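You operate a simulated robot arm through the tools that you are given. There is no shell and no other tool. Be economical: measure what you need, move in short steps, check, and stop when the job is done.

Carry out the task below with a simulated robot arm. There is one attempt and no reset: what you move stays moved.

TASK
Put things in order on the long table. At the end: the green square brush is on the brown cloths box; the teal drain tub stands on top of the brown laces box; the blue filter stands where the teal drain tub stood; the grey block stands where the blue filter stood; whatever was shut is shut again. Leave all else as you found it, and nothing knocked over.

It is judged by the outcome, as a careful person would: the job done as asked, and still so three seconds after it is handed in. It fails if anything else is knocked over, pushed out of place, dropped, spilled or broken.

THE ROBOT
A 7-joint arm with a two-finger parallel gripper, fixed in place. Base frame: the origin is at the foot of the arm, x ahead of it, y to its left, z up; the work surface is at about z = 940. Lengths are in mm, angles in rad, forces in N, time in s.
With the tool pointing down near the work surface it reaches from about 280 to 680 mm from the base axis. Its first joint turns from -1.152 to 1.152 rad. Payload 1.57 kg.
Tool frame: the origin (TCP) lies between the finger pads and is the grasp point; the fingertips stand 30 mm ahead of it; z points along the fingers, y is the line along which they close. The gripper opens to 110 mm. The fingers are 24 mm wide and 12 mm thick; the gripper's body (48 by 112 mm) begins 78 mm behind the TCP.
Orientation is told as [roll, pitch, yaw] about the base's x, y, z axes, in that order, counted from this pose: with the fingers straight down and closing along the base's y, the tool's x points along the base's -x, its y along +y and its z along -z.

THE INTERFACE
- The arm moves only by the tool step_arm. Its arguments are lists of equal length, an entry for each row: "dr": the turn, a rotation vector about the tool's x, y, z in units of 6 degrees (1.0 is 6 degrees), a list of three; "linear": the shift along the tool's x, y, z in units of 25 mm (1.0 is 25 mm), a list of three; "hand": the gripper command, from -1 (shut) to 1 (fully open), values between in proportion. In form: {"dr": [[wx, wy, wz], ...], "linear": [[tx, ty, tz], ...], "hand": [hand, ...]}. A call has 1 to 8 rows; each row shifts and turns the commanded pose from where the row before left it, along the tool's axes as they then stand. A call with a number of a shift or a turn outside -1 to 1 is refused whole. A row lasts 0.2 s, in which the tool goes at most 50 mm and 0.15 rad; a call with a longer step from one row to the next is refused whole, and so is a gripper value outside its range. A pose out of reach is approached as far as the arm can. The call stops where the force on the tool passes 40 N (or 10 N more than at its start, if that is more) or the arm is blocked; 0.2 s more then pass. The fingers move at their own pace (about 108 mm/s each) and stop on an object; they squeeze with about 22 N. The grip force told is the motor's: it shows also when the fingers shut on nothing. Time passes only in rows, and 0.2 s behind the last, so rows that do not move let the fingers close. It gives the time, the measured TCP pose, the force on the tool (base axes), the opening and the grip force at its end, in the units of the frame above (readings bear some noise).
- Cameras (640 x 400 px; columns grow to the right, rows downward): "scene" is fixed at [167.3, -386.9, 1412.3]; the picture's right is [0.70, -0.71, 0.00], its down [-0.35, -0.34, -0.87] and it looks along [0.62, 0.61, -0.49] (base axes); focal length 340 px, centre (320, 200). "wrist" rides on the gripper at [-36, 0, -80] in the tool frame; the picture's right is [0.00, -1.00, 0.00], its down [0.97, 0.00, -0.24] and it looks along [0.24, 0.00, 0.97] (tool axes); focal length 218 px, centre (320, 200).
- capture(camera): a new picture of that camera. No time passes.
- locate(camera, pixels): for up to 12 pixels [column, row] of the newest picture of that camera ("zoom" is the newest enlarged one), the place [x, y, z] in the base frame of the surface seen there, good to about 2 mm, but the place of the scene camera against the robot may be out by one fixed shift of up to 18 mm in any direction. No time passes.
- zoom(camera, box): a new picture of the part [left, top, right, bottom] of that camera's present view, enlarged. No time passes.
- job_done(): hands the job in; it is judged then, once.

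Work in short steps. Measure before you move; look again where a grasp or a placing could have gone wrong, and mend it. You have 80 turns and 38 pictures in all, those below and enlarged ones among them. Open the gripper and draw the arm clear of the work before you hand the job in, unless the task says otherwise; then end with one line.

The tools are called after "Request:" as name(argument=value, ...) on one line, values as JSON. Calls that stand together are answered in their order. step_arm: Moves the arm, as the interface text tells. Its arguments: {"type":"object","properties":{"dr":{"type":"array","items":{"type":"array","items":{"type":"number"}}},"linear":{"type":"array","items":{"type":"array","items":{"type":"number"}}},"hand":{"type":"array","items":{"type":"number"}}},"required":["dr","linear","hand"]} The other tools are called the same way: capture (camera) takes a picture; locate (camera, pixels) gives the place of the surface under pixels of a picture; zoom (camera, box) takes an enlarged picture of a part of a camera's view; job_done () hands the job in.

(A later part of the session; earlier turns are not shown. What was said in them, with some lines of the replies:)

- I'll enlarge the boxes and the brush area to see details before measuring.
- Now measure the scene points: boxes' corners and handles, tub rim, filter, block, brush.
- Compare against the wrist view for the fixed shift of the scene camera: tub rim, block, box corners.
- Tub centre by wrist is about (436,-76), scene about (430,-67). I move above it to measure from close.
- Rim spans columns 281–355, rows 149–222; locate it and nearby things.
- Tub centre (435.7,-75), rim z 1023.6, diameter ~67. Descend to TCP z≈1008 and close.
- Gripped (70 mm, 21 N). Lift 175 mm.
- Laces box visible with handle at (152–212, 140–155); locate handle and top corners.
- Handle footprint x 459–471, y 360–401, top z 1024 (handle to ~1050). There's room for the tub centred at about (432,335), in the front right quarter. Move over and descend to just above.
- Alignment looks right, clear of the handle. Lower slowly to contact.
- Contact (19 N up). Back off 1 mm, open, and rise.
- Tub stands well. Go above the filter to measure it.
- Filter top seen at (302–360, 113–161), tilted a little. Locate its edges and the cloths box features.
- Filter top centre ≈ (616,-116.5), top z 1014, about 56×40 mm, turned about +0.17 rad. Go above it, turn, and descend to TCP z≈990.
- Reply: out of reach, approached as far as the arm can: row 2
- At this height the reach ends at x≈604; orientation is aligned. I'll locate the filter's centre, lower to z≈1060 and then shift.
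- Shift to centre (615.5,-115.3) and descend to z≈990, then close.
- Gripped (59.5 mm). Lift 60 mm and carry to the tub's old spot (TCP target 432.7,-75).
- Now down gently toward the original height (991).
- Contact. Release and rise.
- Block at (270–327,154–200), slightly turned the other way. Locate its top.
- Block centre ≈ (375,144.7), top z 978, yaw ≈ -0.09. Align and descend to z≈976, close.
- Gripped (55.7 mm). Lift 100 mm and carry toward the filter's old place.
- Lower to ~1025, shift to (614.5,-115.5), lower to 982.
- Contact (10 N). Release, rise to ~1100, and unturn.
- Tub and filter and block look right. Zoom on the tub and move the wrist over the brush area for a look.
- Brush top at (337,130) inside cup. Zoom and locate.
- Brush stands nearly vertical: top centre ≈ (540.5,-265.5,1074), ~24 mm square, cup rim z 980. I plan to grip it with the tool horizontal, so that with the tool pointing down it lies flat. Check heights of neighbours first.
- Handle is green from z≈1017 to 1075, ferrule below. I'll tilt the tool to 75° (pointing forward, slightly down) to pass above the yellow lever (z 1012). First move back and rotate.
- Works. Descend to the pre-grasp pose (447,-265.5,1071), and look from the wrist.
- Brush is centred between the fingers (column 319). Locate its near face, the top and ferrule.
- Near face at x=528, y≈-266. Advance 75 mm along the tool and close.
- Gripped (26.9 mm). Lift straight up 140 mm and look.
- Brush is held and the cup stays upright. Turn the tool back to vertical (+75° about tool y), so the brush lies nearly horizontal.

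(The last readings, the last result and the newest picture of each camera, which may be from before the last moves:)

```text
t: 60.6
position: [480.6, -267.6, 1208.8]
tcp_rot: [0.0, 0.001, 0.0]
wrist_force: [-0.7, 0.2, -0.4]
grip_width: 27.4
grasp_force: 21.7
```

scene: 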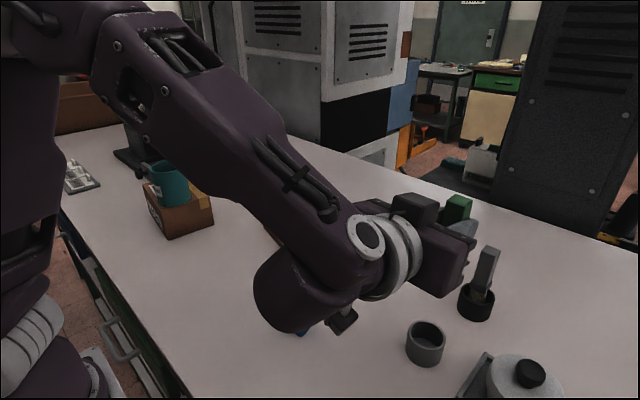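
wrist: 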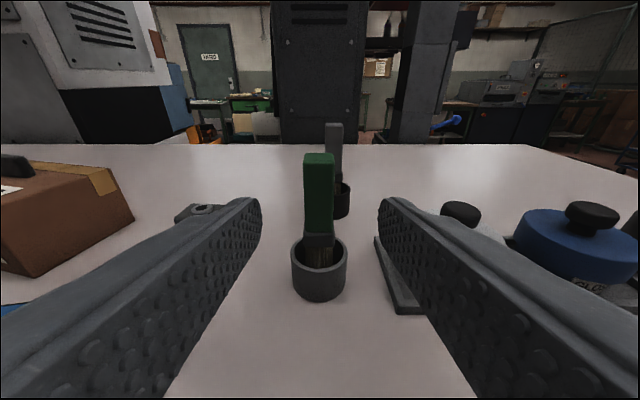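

Vertical. Translate toward the cloths box: to about (505,110,1209).

Request:
step_arm(dr=[[0, 0, 0], [0, 0, 0], [0, 0, 0], [0, 0, 0], [0, 0, 0], [0, 0, 0], [0, 0, 0], [0, 0, 0]], linear=[[-0.07, 1, 0], [-0.07, 1, 0], [-0.07, 1, 0], [-0.07, 1, 0], [-0.07, 1, 0], [-0.07, 1, 0], [-0.07, 1, 0], [-0.07, 1, 0]], hand=[-1, -1, -1, -1, -1, -1, -1, -1])

Request:
step_arm(dr=[[0, 0, 0], [0, 0, 0], [0, 0, 0], [0, 0, 0], [0, 0, 0], [0, 0, 0], [0, 0, 0], [0, 0, 0]], linear=[[-0.07, 1, 0], [-0.07, 1, 0], [-0.07, 1, 0], [-0.07, 1, 0], [-0.07, 1, 0], [-0.07, 1, 0], [-0.07, 1, 0], [0, 0, 0]], hand=[-1, -1, -1, -1, -1, -1, -1, -1])

Request:
step_arm(dr=[[0, 0, -1], [0, 0, -1], [0, 0, -1], [0, 0, -1], [0, 0, -1], [0, 0, -1], [0, 0, -1], [0, 0, 0]], linear=[[0, 0, 0], [0, 0, 0], [0, 0, 0], [0, 0, 0], [0, 0, 0], [0, 0, 0], [0, 0, 0], [0, 0, 0]], hand=[-1, -1, -1, -1, -1, -1, -1, -1])

Request:
step_arm(dr=[[0, 0, -1], [0, 0, -1], [0, 0, -1], [0, 0, -1], [0, 0, -1], [0, 0, -1], [0, 0, -0.05], [0, 0, 0]], linear=[[0, 0, 0], [0, 0, 0], [0, 0, 0], [0, 0, 0], [0, 0, 0], [0, 0, 0], [0, 0, 0], [0, 0, 0]], hand=[-1, -1, -1, -1, -1, -1, -1, -1])

Request:
capture(camera="wrist")

```text
t: 62.4
position: [494.5, -66.2, 1210.7]
tcp_rot: [0.0, 0.0, 0.0]
wrist_force: [0.2, 0.7, -0.1]
grip_width: 26.9
grasp_force: 22.1
```

```text
t: 64.2
position: [508.7, 109.1, 1210.9]
tcp_rot: [0.0, 0.001, 0.0]
wrist_force: [-0.4, 0.6, -0.7]
grip_width: 27.2
grasp_force: 22.6
```

```text
t: 66.0
position: [507.4, 108.2, 1210.3]
tcp_rot: [-0.001, 0.0, 0.733]
wrist_force: [-0.2, -0.3, -1.3]
grip_width: 27.0
grasp_force: 22.2
```

```text
t: 67.8
position: [507.5, 108.2, 1209.6]
tcp_rot: [0.001, 0.001, 1.366]
wrist_force: [0.3, 0.8, -1.1]
grip_width: 27.0
grasp_force: 22.2
```

```text
12 pictures are left
```

wrist: 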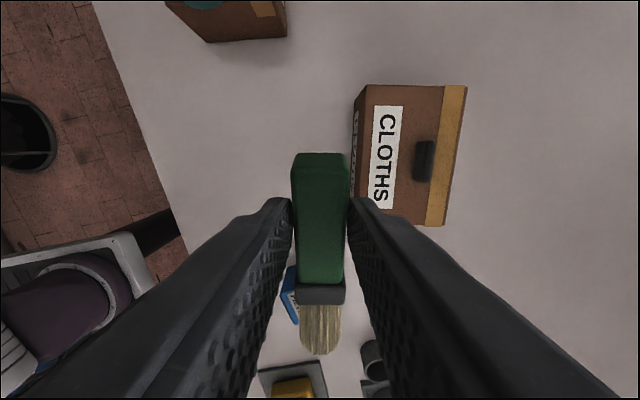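

Yaw works; the cloths box is aligned with the brush. Measure the box edges and fin from here, and the brush ends.

Request:
locate(camera="wrist", pixels=[[368, 88], [463, 88], [362, 190], [417, 145], [414, 180], [432, 142], [430, 180], [440, 222], [400, 212], [320, 158], [321, 290], [320, 352]])

Request:
zoom(camera="wrist", box=[290, 70, 482, 240])

```text
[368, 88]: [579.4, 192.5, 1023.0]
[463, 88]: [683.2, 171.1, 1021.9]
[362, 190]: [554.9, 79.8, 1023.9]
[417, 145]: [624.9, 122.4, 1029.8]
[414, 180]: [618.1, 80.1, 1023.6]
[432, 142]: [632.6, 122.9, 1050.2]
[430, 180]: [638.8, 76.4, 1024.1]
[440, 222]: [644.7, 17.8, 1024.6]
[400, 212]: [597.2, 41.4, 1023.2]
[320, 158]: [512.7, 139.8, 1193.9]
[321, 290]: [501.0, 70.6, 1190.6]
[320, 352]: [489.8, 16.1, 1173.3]
```

```text
2.35 times, centred on (386, 155) of wrist
```

zoom: 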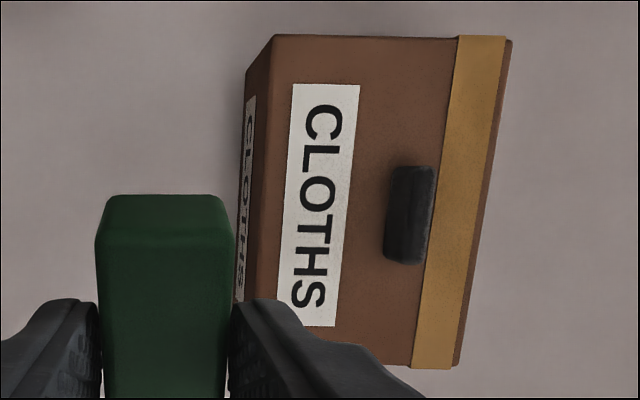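

Box: front edge n≈527, fin front ≈587, so plenty of room. Tilt the extra 15° so the brush is level, then go to above the strip (TCP 595,150,1095).

Request:
step_arm(dr=[[0, 1, 0], [0, 1, 0], [0, 0.5, 0], [0, 0, 0]], linear=[[0, 0, 0], [0, 0, 0], [0, 0, 0], [0, 0, 0]], hand=[-1, -1, -1, -1])

Request:
step_arm(dr=[[0, 0, 0], [0, 0, 0], [0, 0, 0], [0, 0, 0], [0, 0, 0], [0, 0, 0]], linear=[[-0.694, -0.618, 0.763], [-0.694, -0.618, 0.763], [-0.694, -0.618, 0.763], [-0.694, -0.618, 0.763], [-0.694, -0.618, 0.763], [0, 0, 0]], hand=[-1, -1, -1, -1, -1, -1])

Request:
capture(camera="scene")

Request:
capture(camera="wrist")

```text
t: 68.8
position: [507.3, 107.3, 1209.0]
tcp_rot: [-0.001, 0.262, 1.366]
wrist_force: [-0.7, 0.0, 0.0]
grip_width: 27.1
grasp_force: 21.7
```

```text
t: 70.2
position: [596.1, 149.4, 1095.0]
tcp_rot: [-0.001, 0.263, 1.366]
wrist_force: [0.7, 0.8, -0.6]
grip_width: 27.1
grasp_force: 22.2
```

```text
10 pictures are left
```

scene: 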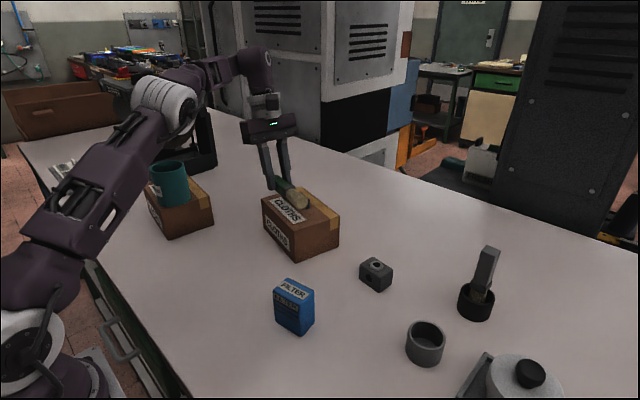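

```text
9 pictures are left
```

wrist: 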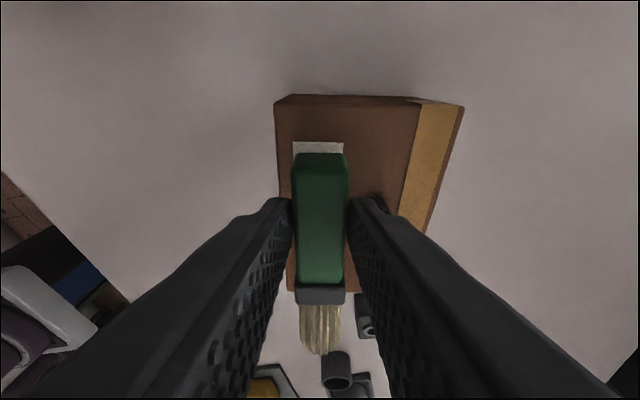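

Check geometry: locate brush ends and fin/box near the finger.

Request:
locate(camera="wrist", pixels=[[320, 158], [320, 270], [320, 350], [378, 200], [385, 205], [278, 150], [348, 290], [330, 98], [352, 190]])

Request:
zoom(camera="scene", box=[240, 120, 360, 270])

```text
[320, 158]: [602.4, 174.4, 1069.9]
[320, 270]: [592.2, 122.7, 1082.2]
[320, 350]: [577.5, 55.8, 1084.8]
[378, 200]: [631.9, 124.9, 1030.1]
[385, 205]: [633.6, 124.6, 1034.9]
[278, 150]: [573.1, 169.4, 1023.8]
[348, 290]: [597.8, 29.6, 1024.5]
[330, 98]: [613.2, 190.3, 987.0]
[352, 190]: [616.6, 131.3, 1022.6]
```

```text
2.67 times, centred on (300, 195) of scene
```

zoom: 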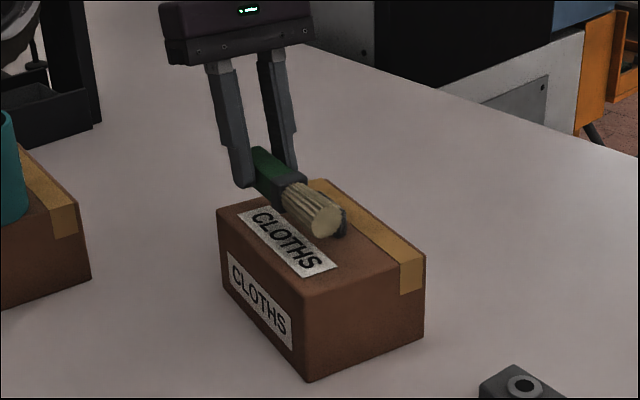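

Brush is level, spans t 172–293 within the box (149–306). Lower 28 mm, then small steps to contact.

Request:
step_arm(dr=[[0, 0, 0], [0, 0, 0], [0, 0, 0]], linear=[[-0.145, 0, 0.54], [-0.145, 0, 0.54], [0, 0, 0]], hand=[-1, -1, -1])

Request:
step_arm(dr=[[0, 0, 0], [0, 0, 0], [0, 0, 0]], linear=[[-0.021, 0, 0.077], [-0.021, 0, 0.077], [0, 0, 0]], hand=[-1, -1, -1])

```text
t: 71.0
position: [594.8, 149.4, 1066.7]
tcp_rot: [0.001, 0.262, 1.367]
wrist_force: [0.3, 0.2, -0.1]
grip_width: 27.1
grasp_force: 21.8
```

```text
t: 71.8
position: [595.6, 148.9, 1062.6]
tcp_rot: [0.003, 0.262, 1.368]
wrist_force: [-0.3, -0.2, 0.0]
grip_width: 27.2
grasp_force: 22.0
```

Request:
step_arm(dr=[[0, 0, 0], [0, 0, 0], [0, 0, 0]], linear=[[-0.01, 0, 0.039], [-0.01, 0, 0.039], [0, 0, 0]], hand=[-1, -1, -1])

Request:
step_arm(dr=[[0, 0, 0], [0, 0, 0]], linear=[[-0.01, 0, 0.039], [0, 0, 0]], hand=[-1, -1])

Request:
zoom(camera="scene", box=[250, 160, 346, 270])

```text
t: 72.6
position: [595.7, 149.9, 1060.1]
tcp_rot: [-0.004, 0.263, 1.365]
wrist_force: [-1.2, 1.8, 9.5]
grip_width: 27.2
grasp_force: 21.6
```

```text
t: 73.2
position: [594.5, 149.0, 1060.8]
tcp_rot: [-0.001, 0.26, 1.365]
wrist_force: [2.0, 4.4, 20.9]
grip_width: 27.1
grasp_force: 21.3
```

```text
3.64 times, centred on (298, 215) of scene
```

zoom: 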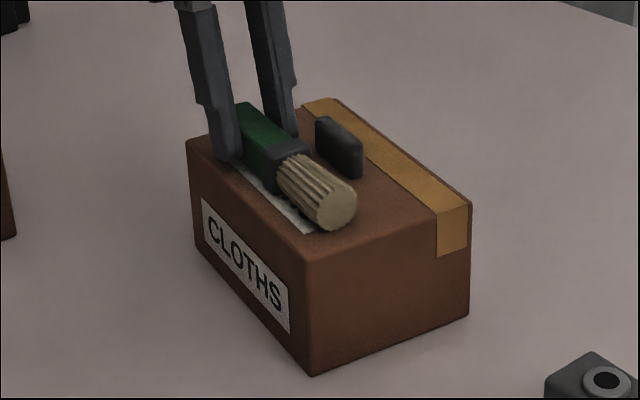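

Brush rests flat on the box. Ease up 1 mm, open to ~42 mm, withdraw along the tool axis.

Request:
step_arm(dr=[[0, 0, 0], [0, 0, 0], [0, 0, 0], [0, 0, 0]], linear=[[0.01, 0, -0.039], [0, 0, 0], [0, 0, 0], [0, 0, 0]], hand=[-1, -0.24, -0.24, -0.24])

Request:
step_arm(dr=[[0, 0, 0], [0, 0, 0], [0, 0, 0], [0, 0, 0], [0, 0, 0], [0, 0, 0]], linear=[[0, 0, -0.3], [0, 0, -0.7], [0, 0, -1], [0, 0, -1], [0, 0, -1], [0, 0, 0]], hand=[-0.24, -0.24, -0.24, -0.24, -0.24, -0.24])

Request:
capture(camera="wrist")

```text
t: 74.2
position: [595.8, 148.6, 1062.3]
tcp_rot: [0.002, 0.262, 1.367]
wrist_force: [0.5, -0.5, 0.3]
grip_width: 41.8
grasp_force: 0.0
```

```text
t: 75.6
position: [590.2, 147.0, 1138.2]
tcp_rot: [-0.001, 0.262, 1.367]
wrist_force: [-0.4, 0.6, -0.4]
grip_width: 41.7
grasp_force: 0.0
out of reach, approached as far as the arm can: row 4, 5
```

```text
6 pictures are left
```

wrist: 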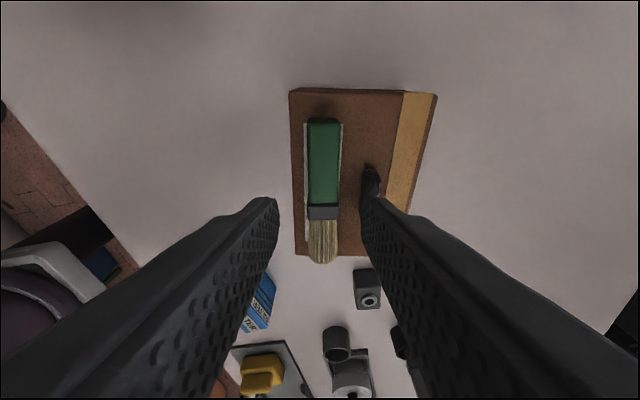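

Brush lies well on the box. Draw back toward the robot and up, level the tool, open the gripper.

Request:
step_arm(dr=[[0, 0, 0], [0, 0, 0], [0, -1, 0], [0, -1, 0], [0, -0.5, 0], [0, 0, 0], [0, 0, 0], [0, 0, 0]], linear=[[0, 0.7, -0.6], [0, 0.8, -0.6], [0, 1, -0.5], [0, 1, -0.5], [0, 1, -0.5], [0, 1, 0], [0, 1, 0], [0, 0, 0]], hand=[-0.24, -0.24, 0.5, 1, 1, 1, 1, 1])

Request:
capture(camera="scene")

```text
t: 77.4
position: [434.9, 192.5, 1203.3]
tcp_rot: [0.0, 0.003, 1.366]
wrist_force: [-0.3, 0.9, -0.8]
grip_width: 110.2
grasp_force: 0.1
```

```text
5 pictures are left
```

scene: 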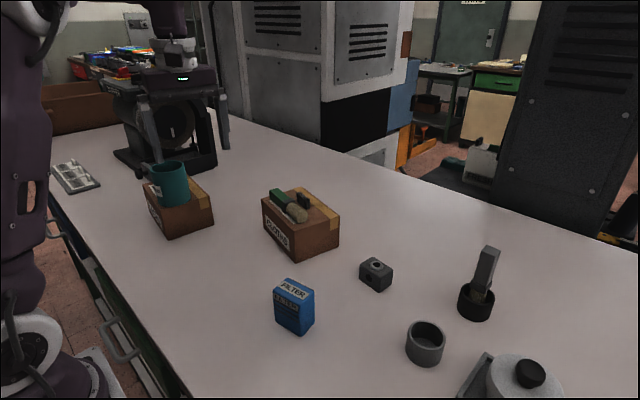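

All objects are in place and upright, nothing needed opening, and the arm is clear with the gripper open. Handing in.

Request:
job_done()

```text
The job is handed in.
```

The job is handed in: the brush lies on the cloths box, the tub stands on the laces box, the filter is in the tub's old place, and the block is in the filter's old place. I opened nothing, and the last picture shows nothing knocked over.
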